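You operate a simulated robot arm through the tools that you are given. There is no shell and no other tool.

You run a simulated robot arm. Do the job below in one go: nothing can be reset, and whatever is moved stays where it is left.

Task
Dust the black panel and polish a patch on it.
Fine: blue rag first, then the white pad with polish from the tin; rag and pad back; the rack bar stays down. A coat counts when it lies all over at full strength: go over it till it gets no stronger. What is to be rubbed or washed off counts as gone when no trace of it is left.

It is judged by the outcome, as a careful person would: the job done as asked, and still so three seconds after it is handed in. It fails if anything else is knocked over, pushed out of place, dropped, spilled or broken.

Robot
A 7-joint arm with a two-finger parallel gripper, fixed in place. Base frame: the origin is on the floor under the middle of its stand, x ahead of it, y to its left, z up; the work surface is at about z = 850. Units: mm, rad, N and s.
With the tool pointing down near the work surface it reaches from about 100 to 640 mm from the base axis. Its first joint turns from -1.152 to 1.152 rad. Payload 1.57 kg.
The tool frame sits at the grasp point between the pads (the TCP): z along the fingers, y along the line on which they close. The tips reach 30 mm beyond it. Largest opening 80 mm; finger width 17, thickness 12; the body of the gripper, 40 by 82 mm, starts 80 mm behind the TCP.
Orientation is that of the tool frame in the base frame, as a unit quaternion [x, y, z, w]. With the fingers straight down and closing along the base's y, the tool's x points along the base's -x, its y along +y and its z along -z.

Tools
- The arm moves only by the tool servo_tool. Its arguments are lists of equal length, an entry for each row: "translation": the shift along the tool's x, y, z in cm, a list of three; "angular": the turn, a rotation vector about the tool's x, y, z in degrees, a list of three; "gripper": the opening, from 0 (shut) to 1 (fully open). In form: {"translation": [[tx, ty, tz], ...], "angular": [[rx, ry, rz], ...], "gripper": [gripper, ...]}. A call has 1 to 20 rows; each row shifts and turns the commanded pose from where the row before left it, along the tool's axes as they then stand. Rows are played at 5 a second. More than 50 mm and 0.15 rad between two rows, or a gripper value outside its range, and nothing of the call is played. Where a pose cannot be reached the arm comes as near as it can. A force on the tool above 40 N (or 10 N above the force at the start of the call, whichever is more), or a blocked arm, ends the call early, and 0.2 s more pass. The fingers move at their own pace (about 72 mm/s each) and stop on an object; they squeeze with about 31 N. The grip force told is the motor's: it shows also when the fingers shut on nothing. Time passes only in rows, and 0.2 s behind the last, so rows that do not move let the fingers close. The reply holds the time, the measured pose of the TCP, the force on the tool along the base axes, the opening and the grip force, in the units named above and with some noise, with the torque about the TCP (base axes, N m) and any sound that the robot's microphone picked up.
- Cameras (640 x 400 px; columns grow to the right, rows downward): "scene" is fixed at [43.5, 436.8, 1402.3]; the picture's right is [-0.83, -0.56, 0.00], its down [-0.43, 0.64, -0.64] and it looks along [0.36, -0.53, -0.77] (base axes); focal length 214 px, centre (320, 200). "wrist" rides on the gripper at [72, -7, -122] in the tool frame; the picture's right is [0.09, 1.00, 0.00], its down [-0.84, 0.08, -0.54] and it looks along [-0.54, 0.05, 0.84] (tool axes); focal length 238 px, centre (320, 200).
- capture(camera): a new picture of that camera. The clock stands still meanwhile.
- locate(camera, pixels): for up to 12 pixels [column, row] of the newest picture of that camera ("zoom" is the newest enlarged one), the place [x, y, z] in the base frame of the surface seen there, good to about 3 mm. The clock stands still meanwhile.
- inspect(camera, box): a new picture of the part [left, top, right, bottom] of that camera's present view, enlarged. The clock stands still meanwhile.
- close_job(): hands the job in; it is judged then, once.

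Leave the gripper open and the arm clear of the work at the hand-in unless told otherwise.

The tools are called after "Emit:" as name(argument=value, ...) on one line, values as JSON. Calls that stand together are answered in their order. servo_tool: Moves the arm, as the interface text tells. Its arguments: {"type":"object","properties":{"translation":{"type":"array","items":{"type":"array","items":{"type":"number"}}},"angular":{"type":"array","items":{"type":"array","items":{"type":"number"}}},"gripper":{"type":"array","items":{"type":"number"}}},"required":["translation","angular","gripper"]} The other tools are called the same way: capture (camera) takes a picture; locate (camera, pixels) gives the place of the surface under pixels of a picture; inspect (camera, box) takes an enlarged picture of a part of a camera's view; close_job () hands the job in.

At the start:

```text
t: 0.0
eef_pos: [362.0, -6.0, 1200.5]
orientation: [-0.001, 1.0, 0.0, 0.001]
ft_force: [-0.1, 0.2, -1.0]
ft_torque: [0.0, -0.03, 0.01]
gripper_width: 80.2
finger_force: 0.1
```

scene: 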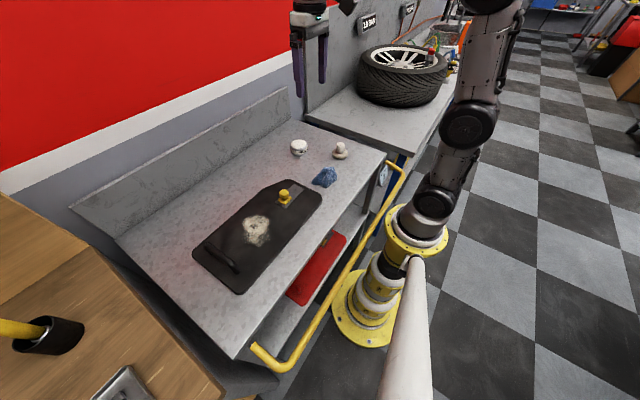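
wrist: 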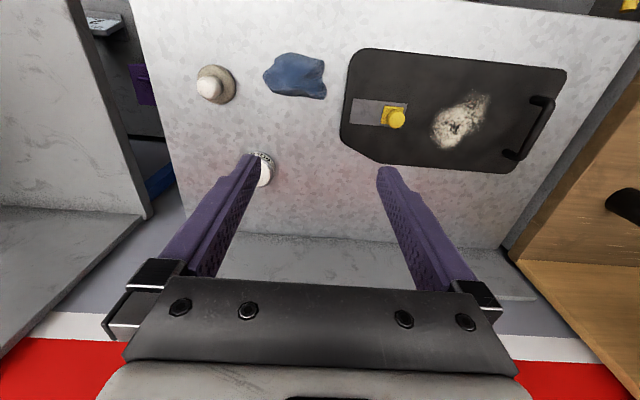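

I see the black panel with a pale dusty spot (scene about 256,230), a yellow knob on it (284,197), the blue rag (325,177), a white-ish pad with a knob (340,151) and a tin (298,146). I'll take enlarged pictures before moving.

Emit:
inspect(camera="scene", box=[180, 120, 400, 300])

Emit:
inspect(camera="wrist", box=[180, 30, 580, 220])

```text
2.22 times, centred on (290, 210) of scene
```

zoom: 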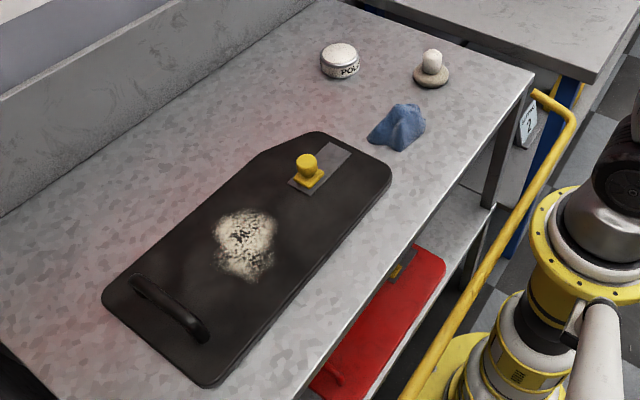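

```text
1.60 times, centred on (380, 125) of wrist
```

zoom: 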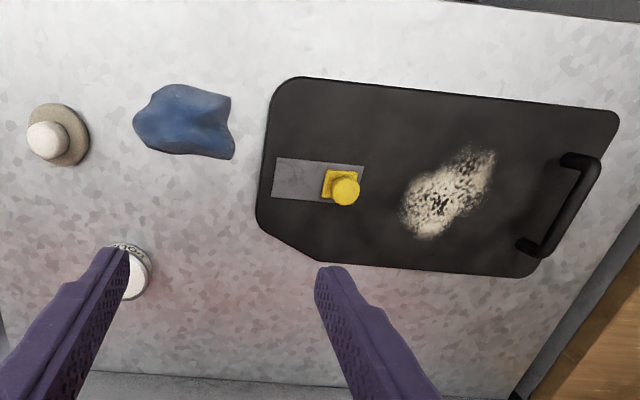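

Next I measure the places of the objects: in the wrist zoom the pad knob (45,138), pad edge (80,140), rag (185,120), tin (135,270), panel corners, yellow knob (345,190), and the dust's outline.

Emit:
locate(camera="zoom", pixels=[[45, 138], [80, 140], [185, 120], [185, 150], [140, 275], [290, 85], [612, 120], [525, 270], [265, 215], [345, 190], [430, 200], [490, 155]])

Emit:
locate(camera="scene", pixels=[[340, 146], [343, 157], [325, 173], [325, 184], [298, 143], [298, 153], [284, 191], [256, 230], [385, 200], [270, 345], [322, 270], [220, 262]])

```text
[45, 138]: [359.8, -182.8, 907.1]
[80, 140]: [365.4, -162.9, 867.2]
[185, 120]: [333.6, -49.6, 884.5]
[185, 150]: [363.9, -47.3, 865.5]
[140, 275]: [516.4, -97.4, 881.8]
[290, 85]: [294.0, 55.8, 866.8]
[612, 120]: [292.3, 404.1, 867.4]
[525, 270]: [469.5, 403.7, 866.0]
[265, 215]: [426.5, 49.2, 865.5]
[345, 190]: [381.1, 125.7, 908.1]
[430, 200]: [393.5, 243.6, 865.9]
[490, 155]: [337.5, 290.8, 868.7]
```

```text
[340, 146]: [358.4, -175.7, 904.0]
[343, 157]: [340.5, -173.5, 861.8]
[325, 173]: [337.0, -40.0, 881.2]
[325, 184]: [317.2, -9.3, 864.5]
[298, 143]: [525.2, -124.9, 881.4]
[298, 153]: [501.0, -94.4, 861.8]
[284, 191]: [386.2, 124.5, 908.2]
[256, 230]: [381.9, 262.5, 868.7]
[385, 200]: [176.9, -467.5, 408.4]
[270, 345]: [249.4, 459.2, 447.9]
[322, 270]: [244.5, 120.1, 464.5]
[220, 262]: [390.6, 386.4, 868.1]
```

The panel top lies at about z=866, with the dust centred near (370,262). The pad with knob is at (360,-180), the rag at (340,-40), the tin at (518,-105). I'll move lower toward the tin and pad for a closer look.

Emit:
servo_tool(translation=[[-0.5, -1.5, 3.0], [-0.5, -1.5, 3.0], [-0.5, -1.5, 3.0], [-0.5, -1.5, 3.0], [0, -1.5, 2.0]], angular=[[0, 0, 0], [0, 0, 0], [0, 0, 0], [0, 0, 0], [0, 0, 0]], gripper=[1, 1, 1, 1, 1])

Emit:
capture(camera="wrist")

Emit:
capture(camera="scene")

```text
t: 1.2
eef_pos: [383.2, -82.0, 1059.9]
orientation: [-0.001, 1.0, 0.0, 0.0]
ft_force: [-0.1, 0.3, -0.7]
ft_torque: [0.04, 0.0, 0.0]
gripper_width: 80.0
finger_force: 0.1
```

```text
taken
```

wrist: 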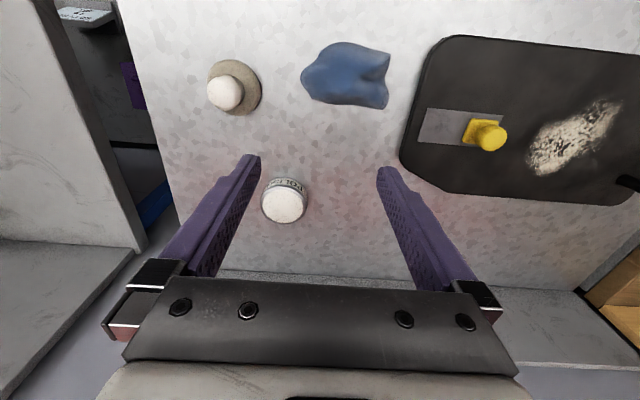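

```text
taken
```

scene: 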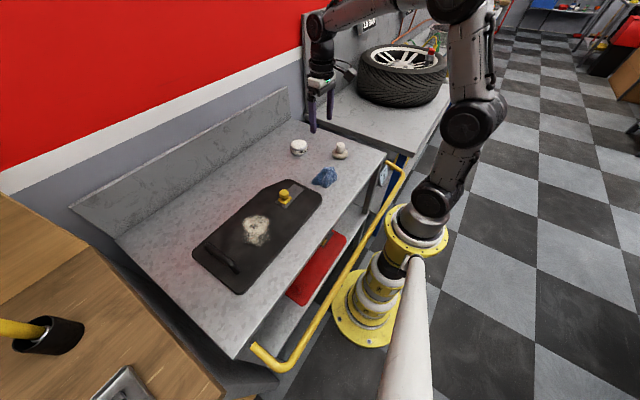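

The tin (285,200), pad (235,88) and rag (348,75) are now closer in the wrist view. I'll enlarge them.

Emit:
inspect(camera="wrist", box=[180, 30, 420, 240])

Emit:
inspect(camera="wrist", box=[400, 20, 640, 220])

Emit:
inspect(camera="scene", box=[270, 120, 370, 200])

Emit:
inspect(camera="scene", box=[230, 150, 430, 380])

```text
1.90 times, centred on (300, 135) of wrist
```

zoom: 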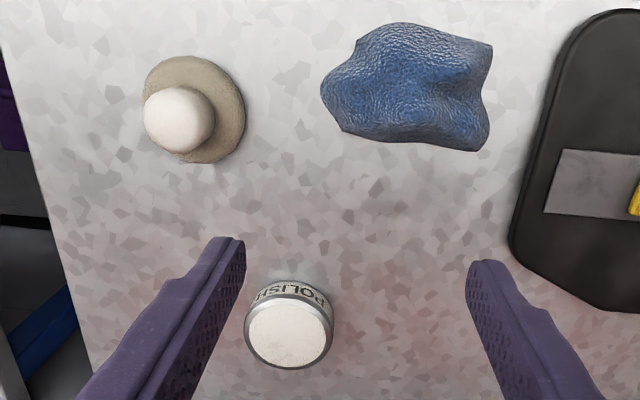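

```text
2.00 times, centred on (520, 120) of wrist
```

zoom: 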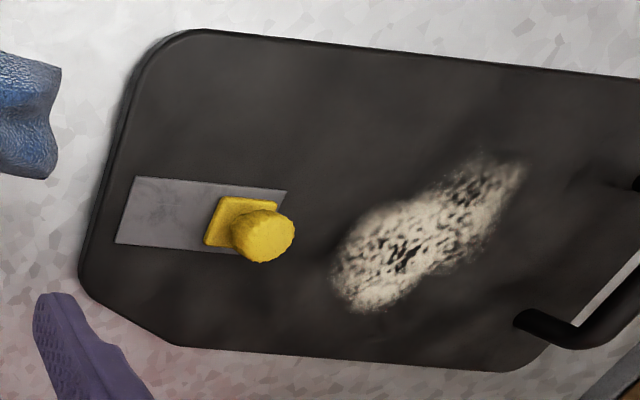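

```text
5.00 times, centred on (320, 160) of scene
```

zoom: 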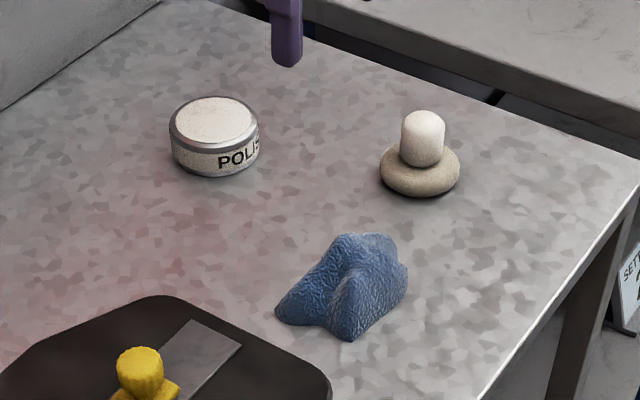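

```text
1.74 times, centred on (330, 265) of scene
```

zoom: 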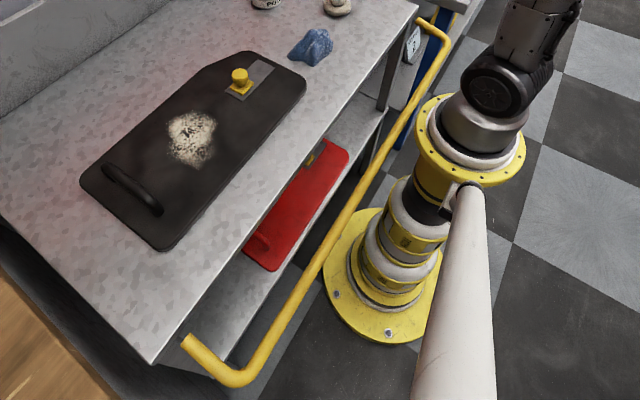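

The tin is open and full of white polish; the pad is a disk with a knob. Now I'll move over the panel for a closer look at the dust and at any marked patch.

Emit:
servo_tool(translation=[[1.5, 4.0, 0.4], [1.5, 4.0, 0.4], [1.5, 4.0, 0.4], [1.5, 4.0, 0.4], [1.5, 4.0, 0.4], [1.5, 4.0, 0.4], [1.5, 4.0, 0.4], [1.5, 4.0, 0.2]], angular=[[0, 0, 0], [0, 0, 0], [0, 0, 0], [0, 0, 0], [0, 0, 0], [0, 0, 0], [0, 0, 0], [0, 0, 0]], gripper=[1, 1, 1, 1, 1, 1, 1, 1])

Emit:
capture(camera="wrist")

Emit:
inspect(camera="scene", box=[180, 170, 330, 300])

```text
t: 3.0
eef_pos: [262.4, 239.1, 1030.9]
orientation: [0.0, 1.0, -0.001, 0.0]
ft_force: [-0.4, -0.8, 0.1]
ft_torque: [0.0, -0.02, 0.02]
gripper_width: 79.8
finger_force: 0.0
```

```text
taken
```

wrist: 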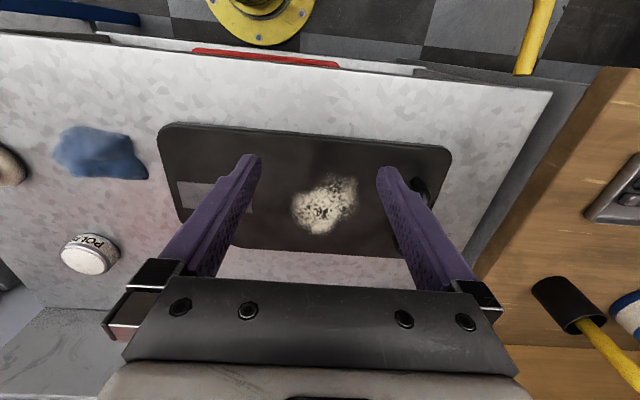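

```text
3.08 times, centred on (255, 235) of scene
```

zoom: 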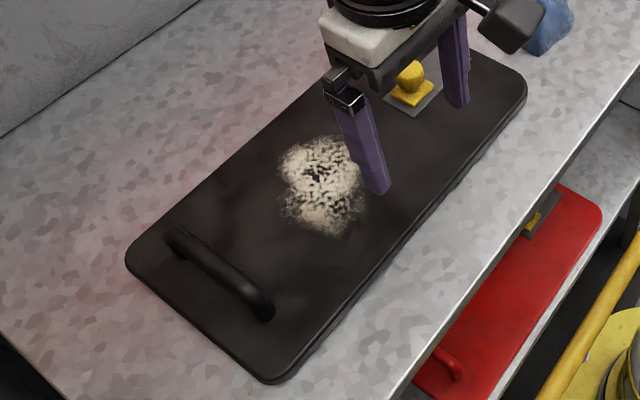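

Emit:
inspect(camera="wrist", box=[150, 110, 460, 270])

Emit:
inspect(camera="wrist", box=[270, 160, 380, 250])

```text
2.06 times, centred on (305, 190) of wrist
```

zoom: 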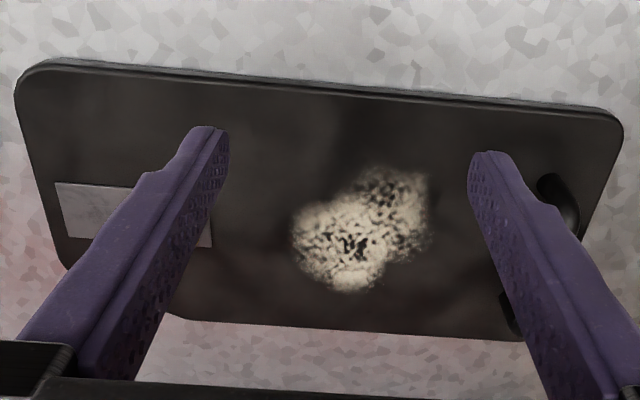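

```text
4.44 times, centred on (325, 205) of wrist
```

zoom: 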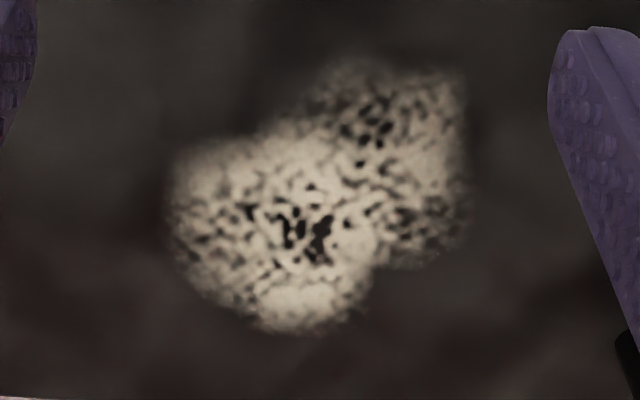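

The dust is one speckled blob. I'll measure its outline and centre, plus some panel points.

Emit:
locate(camera="zoom", pixels=[[165, 210], [180, 150], [300, 90], [370, 55], [465, 80], [470, 220], [375, 270], [300, 335], [220, 300], [315, 225], [60, 60], [520, 360]])

Emit:
locate(camera="wrist", pixels=[[180, 124], [448, 150], [160, 145], [90, 135], [90, 250], [90, 262], [10, 165], [130, 150], [60, 145], [100, 177], [300, 110], [540, 95]])

```text
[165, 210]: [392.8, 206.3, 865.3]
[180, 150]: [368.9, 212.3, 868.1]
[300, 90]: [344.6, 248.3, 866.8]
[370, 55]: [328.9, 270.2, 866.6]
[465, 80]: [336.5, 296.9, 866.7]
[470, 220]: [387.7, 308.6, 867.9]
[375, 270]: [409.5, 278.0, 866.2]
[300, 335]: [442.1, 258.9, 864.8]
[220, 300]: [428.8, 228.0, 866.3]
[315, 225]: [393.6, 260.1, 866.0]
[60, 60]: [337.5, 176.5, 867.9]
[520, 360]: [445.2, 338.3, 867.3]
```

```text
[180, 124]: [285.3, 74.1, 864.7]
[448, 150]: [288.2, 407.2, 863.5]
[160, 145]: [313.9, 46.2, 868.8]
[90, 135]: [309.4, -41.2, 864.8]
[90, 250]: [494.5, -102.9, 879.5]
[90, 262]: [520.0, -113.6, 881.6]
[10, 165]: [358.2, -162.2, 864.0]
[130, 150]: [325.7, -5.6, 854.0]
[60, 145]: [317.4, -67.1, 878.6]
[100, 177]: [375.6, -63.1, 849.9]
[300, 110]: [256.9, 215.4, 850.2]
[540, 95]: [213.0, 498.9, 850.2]
```

Dust covers x 325–442, y 205–310 on the panel top (z≈866.5); bench is z=850. Now I'll go over the rag to see how it can be gripped.

Emit:
servo_tool(translation=[[0.1, -4.0, 0.4], [0.1, -4.0, 0.4], [0.1, -4.0, 0.4], [0.1, -4.0, 0.4], [0.1, -4.0, 0.4], [0.1, -4.0, 0.4], [0.1, -4.0, 0.6]], angular=[[0, 0, 0], [0, 0, 0], [0, 0, 0], [0, 0, 0], [0, 0, 0], [0, 0, 0], [0, 0, 0]], gripper=[1, 1, 1, 1, 1, 1, 1])

Emit:
capture(camera="wrist")

Emit:
inspect(camera="scene", box=[290, 150, 360, 200])

```text
t: 4.6
eef_pos: [255.0, -41.4, 1000.2]
orientation: [-0.001, 1.0, 0.0, 0.0]
ft_force: [-0.2, -0.3, -1.0]
ft_torque: [0.02, 0.01, 0.0]
gripper_width: 80.0
finger_force: 0.0
```

```text
taken
```

wrist: 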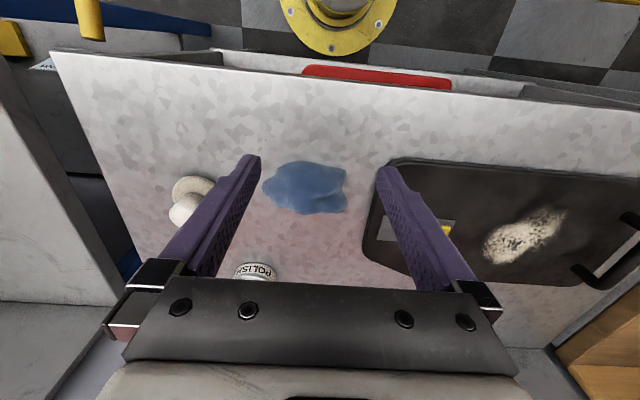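

```text
8.00 times, centred on (325, 175) of scene
```

zoom: 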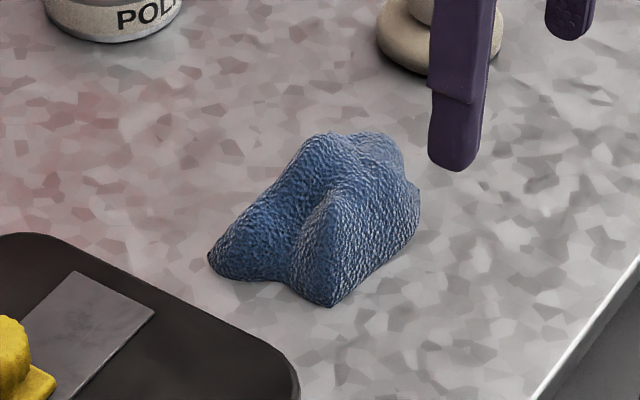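

The rag is a heap about 35 mm high. I'll probe its shape: points over it in the scene zoom and in the wrist picture.

Emit:
locate(camera="zoom", pixels=[[212, 255], [270, 280], [330, 303], [415, 210], [405, 150], [340, 135], [310, 140], [330, 200], [375, 160], [260, 220], [300, 240], [360, 240]])

Emit:
locate(camera="wrist", pixels=[[265, 185], [275, 170], [300, 163], [325, 165], [345, 172], [340, 190], [347, 208], [310, 212], [280, 203], [300, 185], [320, 185], [310, 197]])

```text
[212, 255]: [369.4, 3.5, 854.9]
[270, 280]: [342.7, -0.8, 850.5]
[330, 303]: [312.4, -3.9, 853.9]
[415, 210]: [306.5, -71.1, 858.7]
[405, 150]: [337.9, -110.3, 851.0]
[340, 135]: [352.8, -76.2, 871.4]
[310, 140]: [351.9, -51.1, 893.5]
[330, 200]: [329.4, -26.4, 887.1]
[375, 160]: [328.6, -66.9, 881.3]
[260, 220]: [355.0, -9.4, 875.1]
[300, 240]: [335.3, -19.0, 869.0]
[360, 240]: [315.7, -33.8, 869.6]
```

```text
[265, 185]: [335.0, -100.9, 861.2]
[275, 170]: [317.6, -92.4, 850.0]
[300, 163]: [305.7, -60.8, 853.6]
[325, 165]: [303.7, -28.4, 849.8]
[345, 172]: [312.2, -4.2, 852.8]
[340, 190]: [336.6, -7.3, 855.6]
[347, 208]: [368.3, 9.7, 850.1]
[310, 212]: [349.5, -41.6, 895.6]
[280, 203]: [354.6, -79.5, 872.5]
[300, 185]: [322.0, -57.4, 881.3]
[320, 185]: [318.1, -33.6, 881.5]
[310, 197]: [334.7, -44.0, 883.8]
```

The rag spans x 303–370, y −105–8, with its peak near (350,−42,895). Its narrow side is along x, so I'll turn the tool by −90° to close along base x.

Emit:
servo_tool(translation=[[0, 0, 0], [0, 0, 0], [0, 0, 0], [0, 0, 0], [0, 0, 0], [0, 0, 0], [0, 0, 0], [0, 0, 0], [0, 0, 0], [0, 0, 0], [0, 0, 0], [0, 0, 0]], angular=[[0, 0, -7.5], [0, 0, -7.5], [0, 0, -7.5], [0, 0, -7.5], [0, 0, -7.5], [0, 0, -7.5], [0, 0, -7.5], [0, 0, -7.5], [0, 0, -7.5], [0, 0, -7.5], [0, 0, -7.5], [0, 0, -7.5]], gripper=[1, 1, 1, 1, 1, 1, 1, 1, 1, 1, 1, 1])

Emit:
capture(camera="wrist")

```text
t: 7.2
eef_pos: [254.1, -41.8, 1000.6]
orientation: [0.709, -0.705, 0.0, 0.0]
ft_force: [0.4, 0.6, 0.2]
ft_torque: [0.01, -0.03, 0.01]
gripper_width: 79.8
finger_force: 0.0
```

```text
taken
```

wrist: 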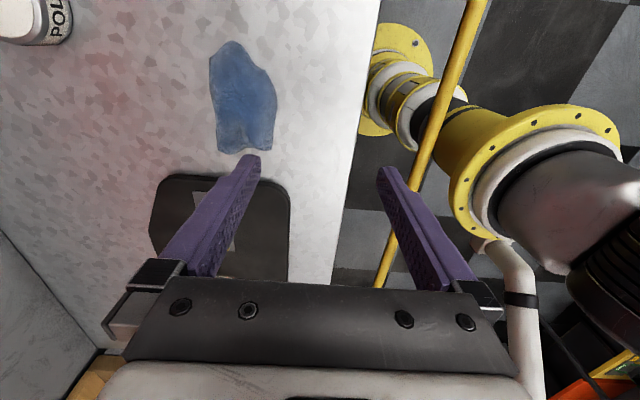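

Turned; the tool's y now points along base −x. I'll shift over the rag to (338,−45) at the same height and look.

Emit:
servo_tool(translation=[[0.1, -4.2, 0], [0.2, -4.2, 0], [0, 0, 4.0], [0, 0, 0]], angular=[[0, 0, 0], [0, 0, 0], [0, 0, 0], [0, 0, 0]], gripper=[1, 1, 1, 1])

Emit:
capture(camera="wrist")

Emit:
inspect(camera="scene", box=[270, 110, 390, 210])

```text
t: 8.2
eef_pos: [339.9, -44.9, 963.0]
orientation: [-0.707, 0.707, 0.0, 0.0]
ft_force: [-0.2, -0.3, -0.3]
ft_torque: [-0.01, 0.01, -0.01]
gripper_width: 80.1
finger_force: 0.1
```

```text
taken
```

wrist: 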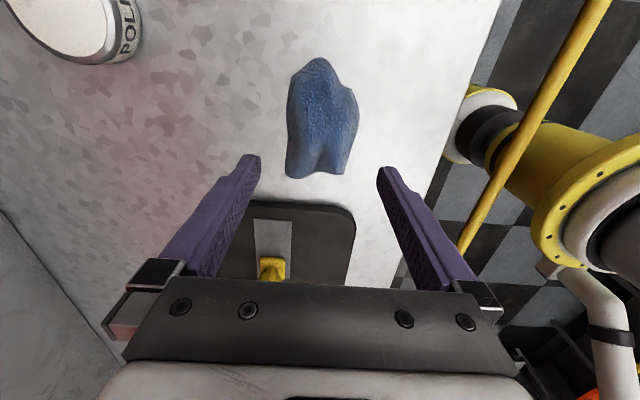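

```text
4.00 times, centred on (330, 160) of scene
```

zoom: 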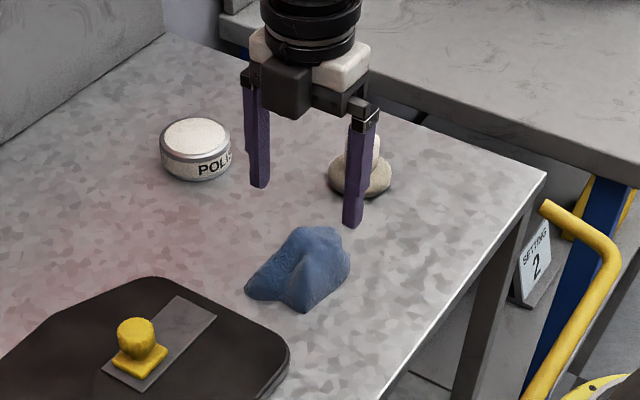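

In this wrist view the rag spans columns 287–358, rows 58–178. I'll measure its left (+x) and right (−x) sides to centre the grip.

Emit:
locate(camera="wrist", pixels=[[289, 100], [289, 130], [287, 172], [318, 60], [355, 90], [356, 120], [342, 172], [318, 95], [318, 120], [318, 150], [300, 150], [335, 150]])

Emit:
locate(camera="scene", pixels=[[400, 180], [330, 290], [255, 347], [290, 365]])

```text
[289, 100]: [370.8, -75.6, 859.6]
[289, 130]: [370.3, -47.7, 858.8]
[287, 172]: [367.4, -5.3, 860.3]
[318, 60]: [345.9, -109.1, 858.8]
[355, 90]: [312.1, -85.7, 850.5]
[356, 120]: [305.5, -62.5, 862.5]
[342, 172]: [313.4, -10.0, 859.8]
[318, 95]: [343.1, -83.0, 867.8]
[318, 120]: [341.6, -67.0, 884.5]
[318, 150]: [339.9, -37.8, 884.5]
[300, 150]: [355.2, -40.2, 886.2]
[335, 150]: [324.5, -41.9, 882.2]
```

```text
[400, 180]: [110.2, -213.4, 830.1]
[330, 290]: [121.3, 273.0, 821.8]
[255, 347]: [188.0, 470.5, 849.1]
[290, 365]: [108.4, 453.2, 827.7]
```

The rag's middle is about (338,−50), about 65 mm wide in x, which fits the 80 mm opening. I'll centre and descend to TCP z≈887 (tips at 857).

Emit:
servo_tool(translation=[[0.4, 0.2, 1.0], [0, 0, 2.0], [0, 0, 2.0], [0, 0, 1.5], [0, 0, 1.0], [0, 0, 0]], angular=[[0, 0, 0], [0, 0, 0], [0, 0, 0], [0, 0, 0], [0, 0, 0], [0, 0, 0]], gripper=[1, 1, 1, 1, 1, 1])

Emit:
inspect(camera="scene", box=[270, 120, 370, 200])

Emit:
capture(camera="wrist")

```text
t: 9.6
eef_pos: [337.4, -48.4, 886.7]
orientation: [0.707, -0.707, 0.0, 0.0]
ft_force: [0.3, 0.0, 0.6]
ft_torque: [-0.01, -0.01, 0.04]
gripper_width: 80.0
finger_force: 0.1
```

```text
5.00 times, centred on (320, 160) of scene
```

zoom: 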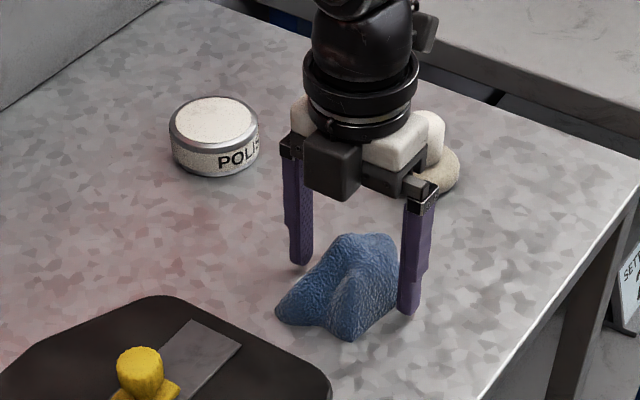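

```text
taken
```

wrist: 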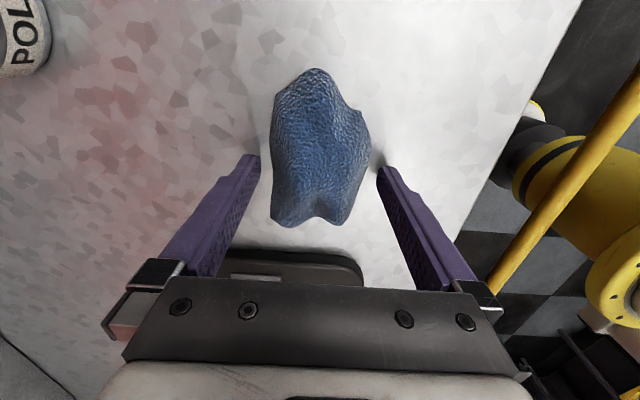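

The fingers straddle the rag with clearance both sides. I close the gripper.

Emit:
servo_tool(translation=[[0, 0, 0], [0, 0, 0], [0, 0, 0], [0, 0, 0], [0, 0, 0]], angular=[[0, 0, 0], [0, 0, 0], [0, 0, 0], [0, 0, 0], [0, 0, 0]], gripper=[0.8, 0.6, 0.3, 0, 0])

Emit:
inspect(camera="scene", box=[270, 120, 370, 200])

Emit:
capture(camera="wrist")

```text
t: 10.8
eef_pos: [338.2, -48.9, 886.0]
orientation: [0.708, -0.707, 0.0, 0.0]
ft_force: [-1.1, -0.2, 1.8]
ft_torque: [0.02, 0.09, -0.01]
gripper_width: 64.5
finger_force: 30.8
```

```text
5.00 times, centred on (320, 160) of scene
```

zoom: 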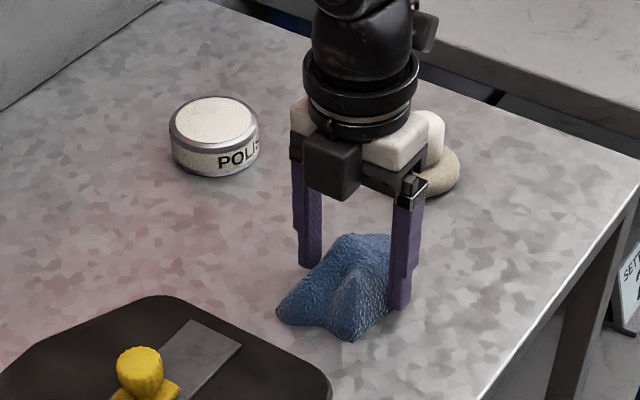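

```text
taken
```

wrist: 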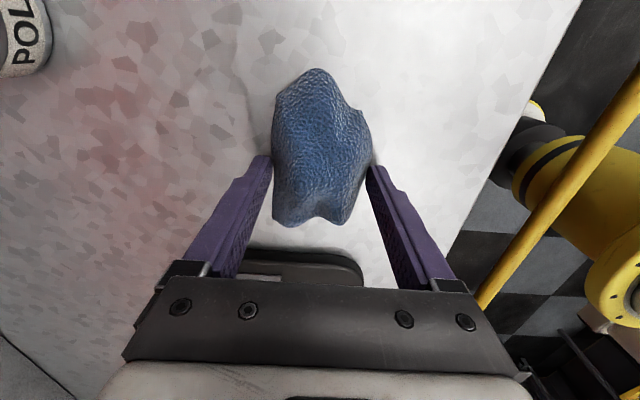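

Gripped at 64.5 mm wide with 31 N. I lift it straight up, slowly, and check.

Emit:
servo_tool(translation=[[0, 0, -1.0], [0, 0, -2.0], [0, 0, -3.0], [0, 0, -3.0], [0, 0, 0]], angular=[[0, 0, 0], [0, 0, 0], [0, 0, 0], [0, 0, 0], [0, 0, 0]], gripper=[0, 0, 0, 0, 0])

Emit:
capture(camera="wrist")

Emit:
inspect(camera="scene", box=[250, 80, 370, 200])

```text
t: 12.0
eef_pos: [336.9, -47.7, 976.5]
orientation: [0.707, -0.707, 0.0, 0.0]
ft_force: [0.4, 0.7, -0.4]
ft_torque: [0.02, -0.02, -0.01]
gripper_width: 63.6
finger_force: 31.2
```

```text
taken
```

wrist: 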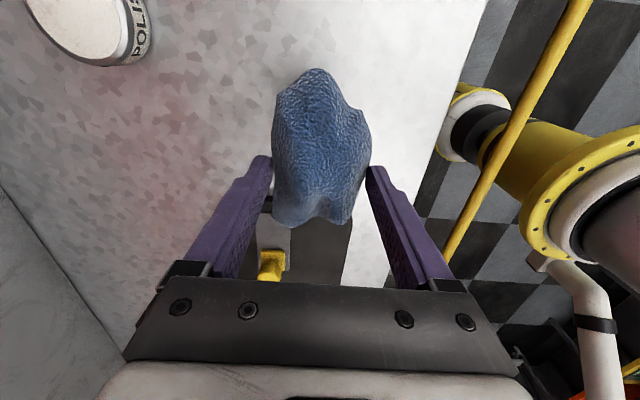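

```text
3.33 times, centred on (310, 140) of scene
```

zoom: 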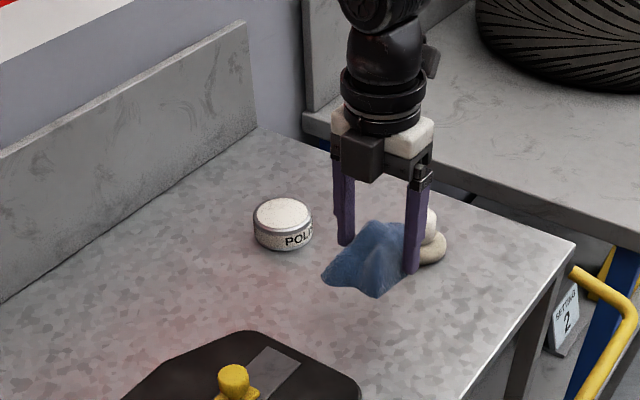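

The rag hangs firmly, its underside about 36 mm below the TCP. I carry it over the dust at height, above the yellow knob's top (910).

Emit:
servo_tool(translation=[[0, 0, -2.0], [-3.0, -0.4, 0], [-4.4, -0.7, 0], [-4.4, -0.7, 0], [-4.4, -0.7, 0], [-4.4, -0.7, 0], [-4.4, -0.7, 0], [-4.0, -0.5, 0], [-1.5, -0.2, 0], [0, 0, 0]], angular=[[0, 0, 0], [0, 0, 0], [0, 0, 0], [0, 0, 0], [0, 0, 0], [0, 0, 0], [0, 0, 0], [0, 0, 0], [0, 0, 0], [0, 0, 0]], gripper=[0, 0, 0, 0, 0, 0, 0, 0, 0, 0])

Emit:
capture(camera="wrist")

Emit:
inspect(camera="scene", box=[180, 110, 340, 300])

```text
t: 14.2
eef_pos: [383.8, 256.8, 996.3]
orientation: [-0.707, 0.707, 0.0, -0.001]
ft_force: [-0.4, -0.2, -1.5]
ft_torque: [-0.01, 0.0, 0.03]
gripper_width: 62.7
finger_force: 30.9
```

```text
taken
```

wrist: 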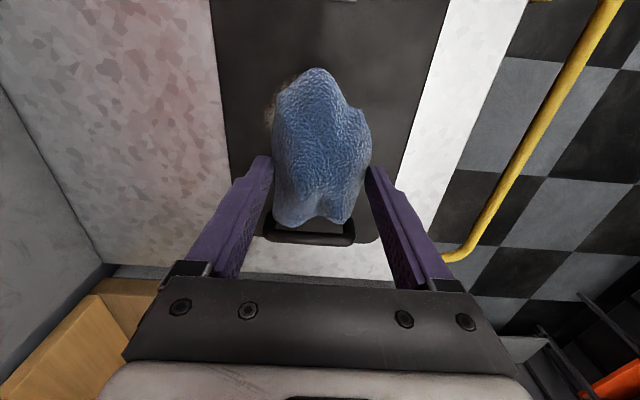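

```text
2.11 times, centred on (260, 205) of scene
```

zoom: 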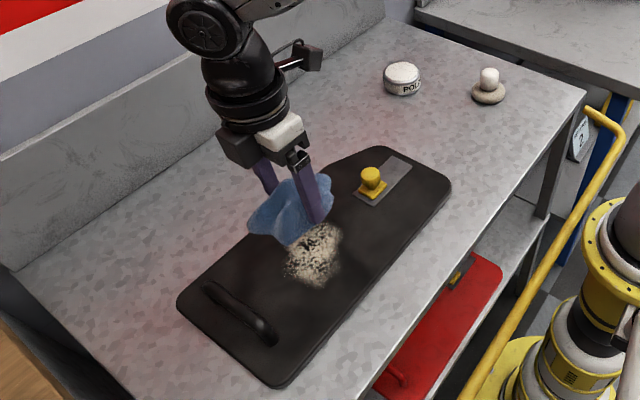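

Above the dust. I descend, slowing near contact, which I expect around TCP z≈902.

Emit:
servo_tool(translation=[[0, 0, 2.5], [0, 0, 2.5], [0, 0, 2.0], [0, 0, 1.0], [0, 0, 0.5], [0, 0, 0.3], [0, 0, 0]], angular=[[0, 0, 0], [0, 0, 0], [0, 0, 0], [0, 0, 0], [0, 0, 0], [0, 0, 0], [0, 0, 0]], gripper=[0, 0, 0, 0, 0, 0, 0])

```text
t: 15.8
eef_pos: [381.8, 256.1, 907.4]
orientation: [0.707, -0.707, 0.001, 0.0]
ft_force: [0.0, 0.1, -1.0]
ft_torque: [0.02, -0.02, -0.02]
gripper_width: 62.2
finger_force: 31.0
```

No contact yet at z≈907. I go down in 2 mm steps.

Emit:
servo_tool(translation=[[0, 0, 0.2], [0, 0, 0.2], [0, 0, 0.1], [0, 0, 0]], angular=[[0, 0, 0], [0, 0, 0], [0, 0, 0], [0, 0, 0]], gripper=[0, 0, 0, 0])

```text
t: 16.8
eef_pos: [382.2, 257.2, 905.5]
orientation: [0.708, -0.707, 0.001, -0.001]
ft_force: [-1.5, -3.5, 11.1]
ft_torque: [-0.1, 0.46, 0.1]
gripper_width: 61.8
finger_force: 31.1
```

Contact, about 11 N down. I ease off 1 mm and make a first gentle stroke in −x and back, then check that the panel hasn't shifted.

Emit:
servo_tool(translation=[[0, 0, -0.1], [0, 1.0, 0], [0, 1.5, 0], [0, 1.5, 0], [0, 1.0, 0], [0, 0, 0]], angular=[[0, 0, 0], [0, 0, 0], [0, 0, 0], [0, 0, 0], [0, 0, 0], [0, 0, 0]], gripper=[0, 0, 0, 0, 0, 0])

Emit:
capture(camera="wrist")

Emit:
inspect(camera="scene", box=[180, 110, 340, 300])

```text
t: 18.2
eef_pos: [332.9, 256.9, 905.1]
orientation: [-0.707, 0.707, 0.001, 0.001]
ft_force: [5.0, -0.8, 12.0]
ft_torque: [0.02, 0.19, -0.01]
gripper_width: 62.0
finger_force: 31.0
```

```text
taken
```

wrist: 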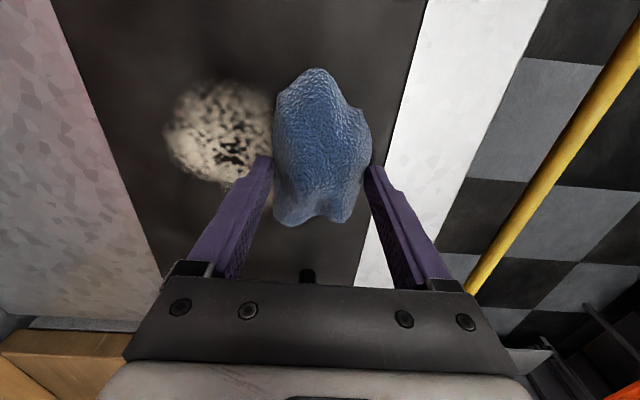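

```text
2.11 times, centred on (260, 205) of scene
```

zoom: 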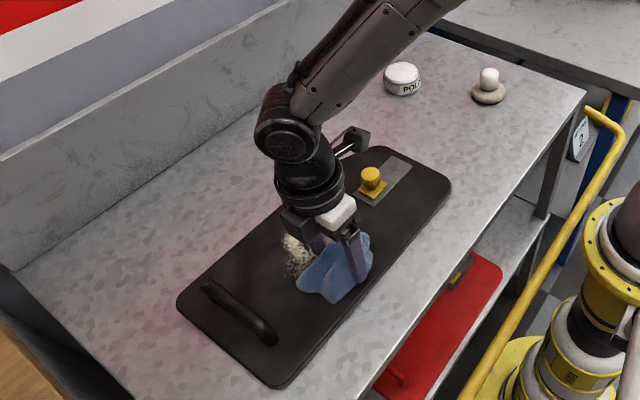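

The panel stayed put. Now full strokes: out to x≈450, shift 20 mm in +y, and back.

Emit:
servo_tool(translation=[[0, -1.0, 0], [0, -1.6, 0], [0, -1.6, 0], [0, -1.6, 0], [0, -1.6, 0], [0, -1.6, 0], [0, -1.6, 0], [0, -1.0, 0], [-1.5, 0, 0], [0, 1.0, 0], [0, 1.6, 0], [0, 1.6, 0], [0, 1.6, 0], [0, 1.6, 0], [0, 1.6, 0], [0, 1.6, 0], [0, 1.0, 0], [0, 0, 0]], angular=[[0, 0, 0], [0, 0, 0], [0, 0, 0], [0, 0, 0], [0, 0, 0], [0, 0, 0], [0, 0, 0], [0, 0, 0], [0, 0, 0], [0, 0, 0], [0, 0, 0], [0, 0, 0], [0, 0, 0], [0, 0, 0], [0, 0, 0], [0, 0, 0], [0, 0, 0], [0, 0, 0]], gripper=[0, 0, 0, 0, 0, 0, 0, 0, 0, 0, 0, 0, 0, 0, 0, 0, 0, 0])

Emit:
capture(camera="wrist")

Emit:
inspect(camera="scene", box=[180, 110, 340, 300])

```text
t: 22.0
eef_pos: [333.2, 271.3, 904.3]
orientation: [-0.706, 0.708, 0.0, -0.001]
ft_force: [4.1, -0.1, 9.2]
ft_torque: [-0.03, 0.18, 0.02]
gripper_width: 61.1
finger_force: 31.1
```

```text
taken
```

wrist: 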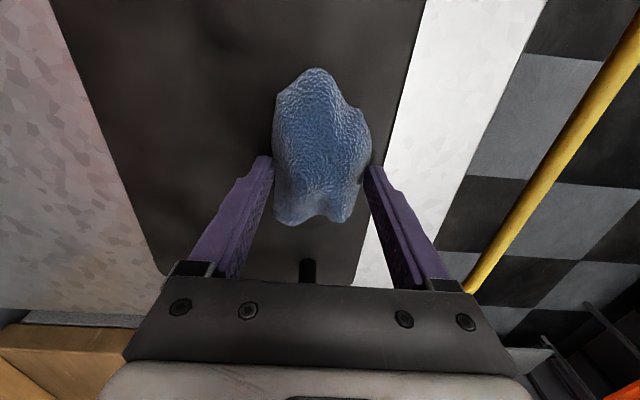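

```text
2.11 times, centred on (260, 205) of scene
```

zoom: 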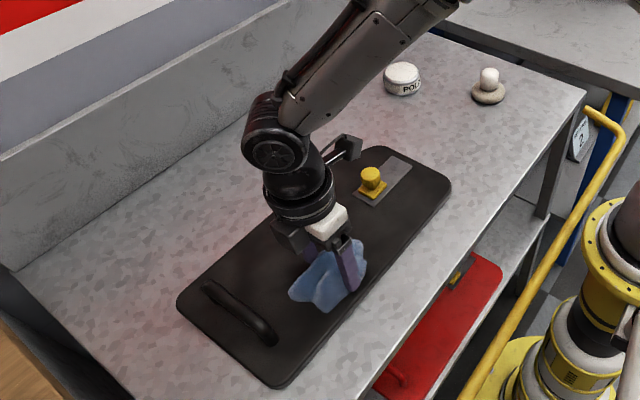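

Most dust is gone. More strokes follow at y≈283, then back toward y≈250 and y≈232, to leave no trace.

Emit:
servo_tool(translation=[[-1.2, 0, 0], [0, -1.0, 0], [0, -1.6, 0], [0, -1.6, 0], [0, -1.6, 0], [0, -1.6, 0], [0, -1.6, 0], [0, -1.6, 0], [0, -1.0, 0], [1.6, 0, 0], [1.6, 1.0, 0], [0, 1.6, 0], [0, 1.6, 0], [0, 1.6, 0], [0, 1.6, 0], [0, 1.6, 0], [0, 1.6, 0], [0, 1.0, 0], [0, 0, 0]], angular=[[0, 0, 0], [0, 0, 0], [0, 0, 0], [0, 0, 0], [0, 0, 0], [0, 0, 0], [0, 0, 0], [0, 0, 0], [0, 0, 0], [0, 0, 0], [0, 0, 0], [0, 0, 0], [0, 0, 0], [0, 0, 0], [0, 0, 0], [0, 0, 0], [0, 0, 0], [0, 0, 0], [0, 0, 0]], gripper=[0, 0, 0, 0, 0, 0, 0, 0, 0, 0, 0, 0, 0, 0, 0, 0, 0, 0, 0])

Emit:
servo_tool(translation=[[1.6, 0, 0], [0, -1.0, 0], [0, -1.6, 0], [0, -1.6, 0], [0, -1.6, 0], [0, -1.6, 0], [0, -1.6, 0], [0, -1.6, 0], [0, -1.0, 0], [-1.6, 0, 0], [-0.5, 1.0, 0], [0, 1.6, 0], [0, 1.6, 0], [0, 1.6, 0], [0, 1.6, 0], [0, 1.6, 0], [0, 1.6, 0], [0, 1.0, 0], [0, 0, 0]], angular=[[0, 0, 0], [0, 0, 0], [0, 0, 0], [0, 0, 0], [0, 0, 0], [0, 0, 0], [0, 0, 0], [0, 0, 0], [0, 0, 0], [0, 0, 0], [0, 0, 0], [0, 0, 0], [0, 0, 0], [0, 0, 0], [0, 0, 0], [0, 0, 0], [0, 0, 0], [0, 0, 0], [0, 0, 0]], gripper=[0, 0, 0, 0, 0, 0, 0, 0, 0, 0, 0, 0, 0, 0, 0, 0, 0, 0, 0])

```text
t: 26.0
eef_pos: [334.4, 251.6, 906.0]
orientation: [0.708, -0.706, 0.001, 0.0]
ft_force: [6.6, 0.0, 15.6]
ft_torque: [0.0, -0.17, 0.04]
gripper_width: 60.6
finger_force: 31.1
```

```text
t: 30.0
eef_pos: [332.9, 257.1, 905.3]
orientation: [0.707, -0.707, 0.0, -0.001]
ft_force: [8.3, -0.6, 21.4]
ft_torque: [-0.06, -0.2, -0.02]
gripper_width: 60.1
finger_force: 31.1
```

The down force crept to about 21 N as the grip settles (60 mm). I lift off and look at the panel.

Emit:
servo_tool(translation=[[0, 0, -1.0], [0, 0, -3.0], [0, 0, -4.0], [0, 0, -2.0], [3.0, 0, 0], [4.0, 0, 0], [4.0, 0, 0], [2.0, 0, 0], [0, 0, 0]], angular=[[0, 0, 0], [0, 0, 0], [0, 0, 0], [0, 0, 0], [0, 0, 0], [0, 0, 0], [0, 0, 0], [0, 0, 0], [0, 0, 0]], gripper=[0, 0, 0, 0, 0, 0, 0, 0, 0])

Emit:
capture(camera="wrist")

Emit:
inspect(camera="scene", box=[180, 160, 340, 300])

```text
t: 32.0
eef_pos: [332.8, 125.4, 1005.2]
orientation: [0.708, -0.706, 0.001, 0.001]
ft_force: [-0.1, -1.1, -1.4]
ft_torque: [0.0, -0.01, 0.0]
gripper_width: 59.5
finger_force: 30.6
```

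```text
taken
```

wrist: 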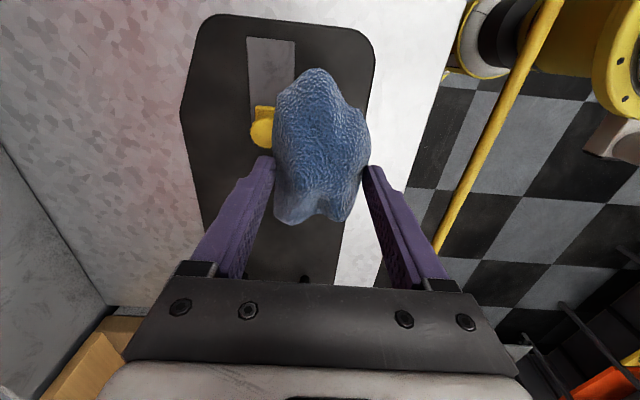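

```text
2.86 times, centred on (260, 230) of scene
```

zoom: 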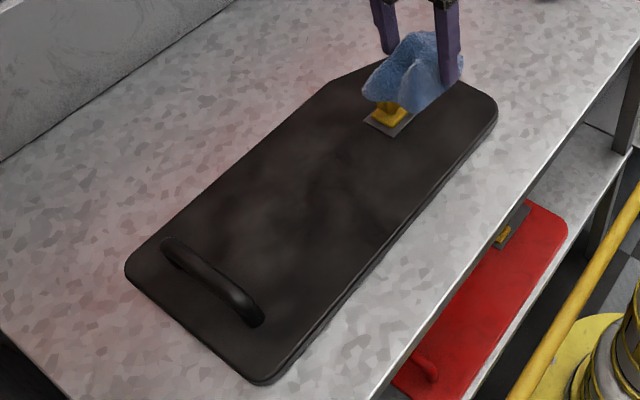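

The white dust seems gone. I'll enlarge the spot more to look for traces.

Emit:
inspect(camera="scene", box=[215, 195, 305, 265])

Emit:
inspect(camera="wrist", box=[170, 100, 400, 290])

```text
5.71 times, centred on (260, 230) of scene
```

zoom: 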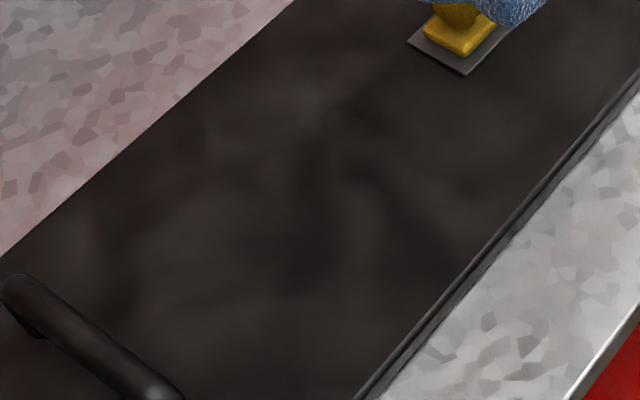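

```text
2.11 times, centred on (285, 195) of wrist
```

zoom: 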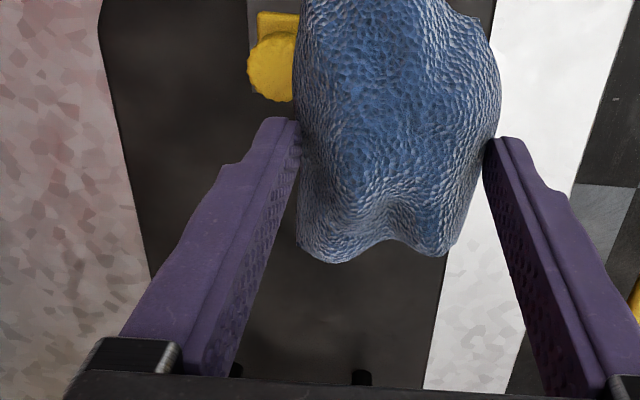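

From the scene view no trace shows. To be sure I'll move so the wrist camera sees the wiped spot beside the rag.

Emit:
servo_tool(translation=[[-2.0, 4.0, 0], [-2.0, 4.0, 0], [-1.5, 3.0, 0.5], [0, 0, 0]], angular=[[0, 0, 0], [0, 0, 0], [0, 0, 0], [0, 0, 0]], gripper=[0, 0, 0, 0])

Emit:
capture(camera="wrist")

Emit:
inspect(camera="wrist", box=[80, 20, 280, 180])

```text
t: 33.0
eef_pos: [223.0, 180.7, 999.3]
orientation: [0.707, -0.707, 0.0, -0.001]
ft_force: [0.6, 0.1, 0.1]
ft_torque: [-0.04, -0.02, 0.0]
gripper_width: 59.4
finger_force: 30.9
```

```text
taken
```

wrist: 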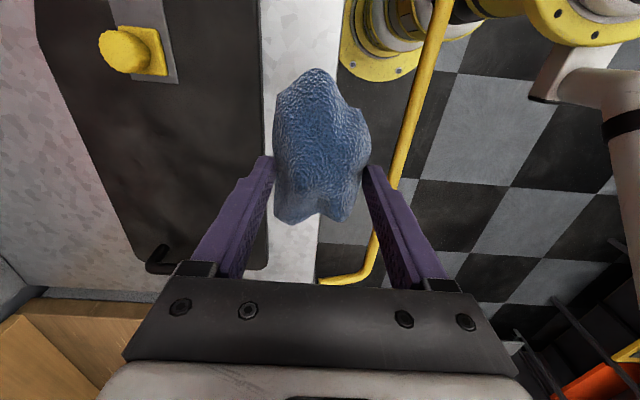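

```text
2.50 times, centred on (180, 100) of wrist
```

zoom: 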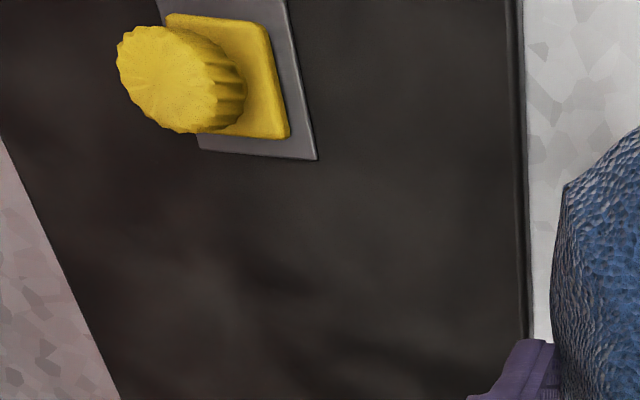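

Clean in this part. I'll look at the rest of the spot (wrist rows 130–270) and locate the faint cloud at zoom (245,285).

Emit:
locate(camera="zoom", pixels=[[245, 285], [180, 230], [350, 220], [400, 300], [260, 380]])

Emit:
inspect(camera="wrist", box=[90, 110, 270, 270])

```text
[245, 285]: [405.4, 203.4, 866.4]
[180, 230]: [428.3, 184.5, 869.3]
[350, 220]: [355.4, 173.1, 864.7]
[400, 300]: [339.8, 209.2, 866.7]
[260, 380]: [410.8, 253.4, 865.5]
```

```text
2.50 times, centred on (180, 190) of wrist
```

zoom: 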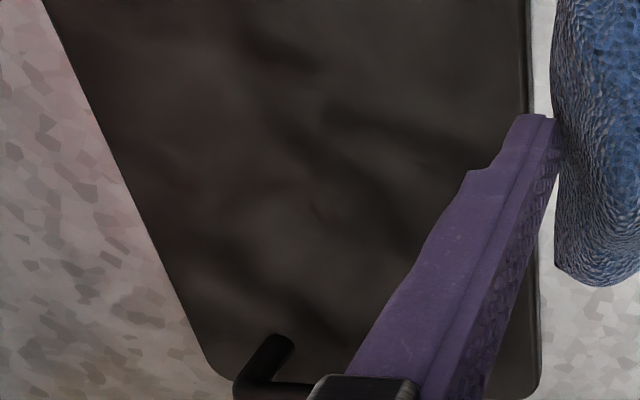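

Only the panel's own faint cloudy texture remains; no dust. I carry the rag back to its starting spot (338,−49).

Emit:
servo_tool(translation=[[3.0, -1.5, 0], [3.9, -2.0, 0], [3.9, -2.0, 0], [3.9, -2.0, 0], [3.9, -2.0, 0], [3.0, -1.5, 0], [1.35, -0.5, 0], [0, 0, 0]], angular=[[0, 0, 0], [0, 0, 0], [0, 0, 0], [0, 0, 0], [0, 0, 0], [0, 0, 0], [0, 0, 0], [0, 0, 0]], gripper=[0, 0, 0, 0, 0, 0, 0, 0])

```text
t: 34.8
eef_pos: [337.5, -49.1, 1000.2]
orientation: [0.708, -0.706, 0.0, 0.001]
ft_force: [-0.7, 0.0, -0.4]
ft_torque: [0.01, 0.0, 0.01]
gripper_width: 58.8
finger_force: 30.5
```

Over the rag's old place. I lower to about z=893 and then in small steps to contact.

Emit:
servo_tool(translation=[[0, 0, 2.0], [0, 0, 3.0], [0, 0, 3.0], [0, 0, 1.5], [0, 0, 0.7], [0, 0, 0.3], [0, 0, 0]], angular=[[0, 0, 0], [0, 0, 0], [0, 0, 0], [0, 0, 0], [0, 0, 0], [0, 0, 0], [0, 0, 0]], gripper=[0, 0, 0, 0, 0, 0, 0])

```text
t: 36.4
eef_pos: [339.2, -47.5, 894.0]
orientation: [-0.707, 0.708, 0.0, 0.001]
ft_force: [-0.6, -0.1, -1.3]
ft_torque: [-0.03, -0.06, 0.0]
gripper_width: 58.3
finger_force: 30.9
```

Emit:
servo_tool(translation=[[0, 0, 0.2], [0, 0, 0.2], [0, 0, 0]], angular=[[0, 0, 0], [0, 0, 0], [0, 0, 0]], gripper=[0, 0, 0])

```text
t: 37.2
eef_pos: [337.0, -48.7, 891.6]
orientation: [-0.707, 0.707, 0.0, 0.0]
ft_force: [-6.0, 0.4, 18.2]
ft_torque: [0.03, 0.25, -0.01]
gripper_width: 57.9
finger_force: 31.6
```

Contact with the bench (18 N). I ease up 1 mm and open the fingers.

Emit:
servo_tool(translation=[[0, 0, -0.1], [0, 0, 0], [0, 0, 0], [0, 0, 0], [0, 0, 0]], angular=[[0, 0, 0], [0, 0, 0], [0, 0, 0], [0, 0, 0], [0, 0, 0]], gripper=[0, 0.9, 1, 1, 1])

Emit:
capture(camera="wrist")

Emit:
inspect(camera="scene", box=[270, 120, 370, 200])

```text
t: 38.4
eef_pos: [338.3, -48.2, 892.3]
orientation: [0.707, -0.707, 0.0, 0.0]
ft_force: [0.3, 0.6, 0.2]
ft_torque: [0.03, 0.02, -0.01]
gripper_width: 80.1
finger_force: 0.0
```

```text
taken
```

wrist: 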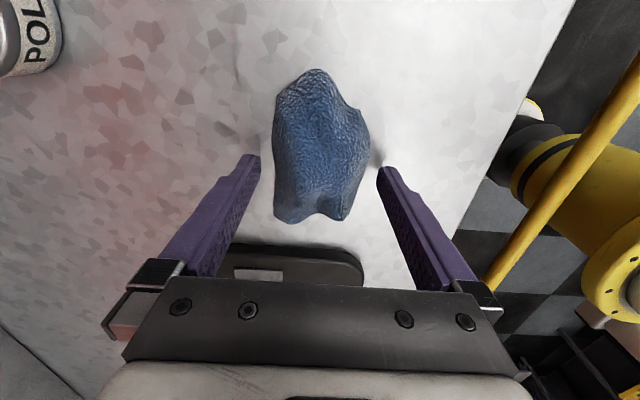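

```text
5.00 times, centred on (320, 160) of scene
```

zoom: 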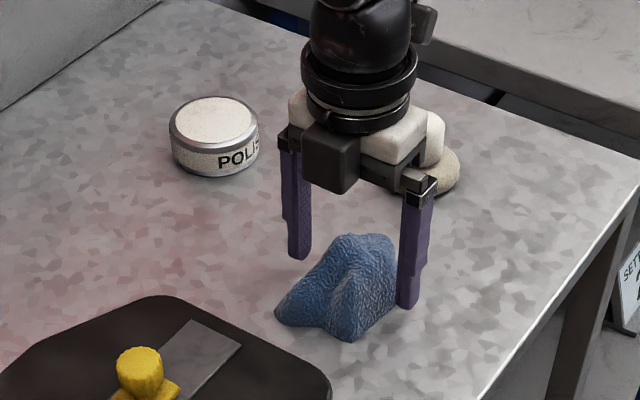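

The rag lies where it was. I lift clear straight up, then turn the tool back to its original direction.

Emit:
servo_tool(translation=[[0, 0, -2.0], [0, 0, -4.0], [0, 0, -4.0], [0, 0, -2.0], [0, 0, 0], [0, 0, 0], [0, 0, 0], [0, 0, 0], [0, 0, 0], [0, 0, 0], [0, 0, 0], [0, 0, 0], [0, 0, 0], [0, 0, 0], [0, 0, 0], [0, 0, 0], [0, 0, 0]], angular=[[0, 0, 0], [0, 0, 0], [0, 0, 0], [0, 0, 0], [0, 0, 7.5], [0, 0, 7.5], [0, 0, 7.5], [0, 0, 7.5], [0, 0, 7.5], [0, 0, 7.5], [0, 0, 7.5], [0, 0, 7.5], [0, 0, 7.5], [0, 0, 7.5], [0, 0, 7.5], [0, 0, 7.5], [0, 0, 0]], gripper=[1, 1, 1, 1, 1, 1, 1, 1, 1, 1, 1, 1, 1, 1, 1, 1, 1])

Emit:
capture(camera="scene")

```text
t: 42.0
eef_pos: [337.8, -47.4, 1012.4]
orientation: [0.0, 1.0, 0.0, 0.0]
ft_force: [0.2, 0.1, 0.2]
ft_torque: [0.0, 0.01, -0.06]
gripper_width: 80.1
finger_force: 0.2
```

```text
taken
```

scene: 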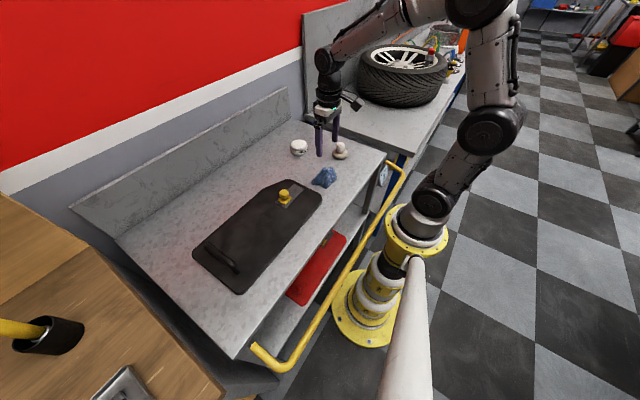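

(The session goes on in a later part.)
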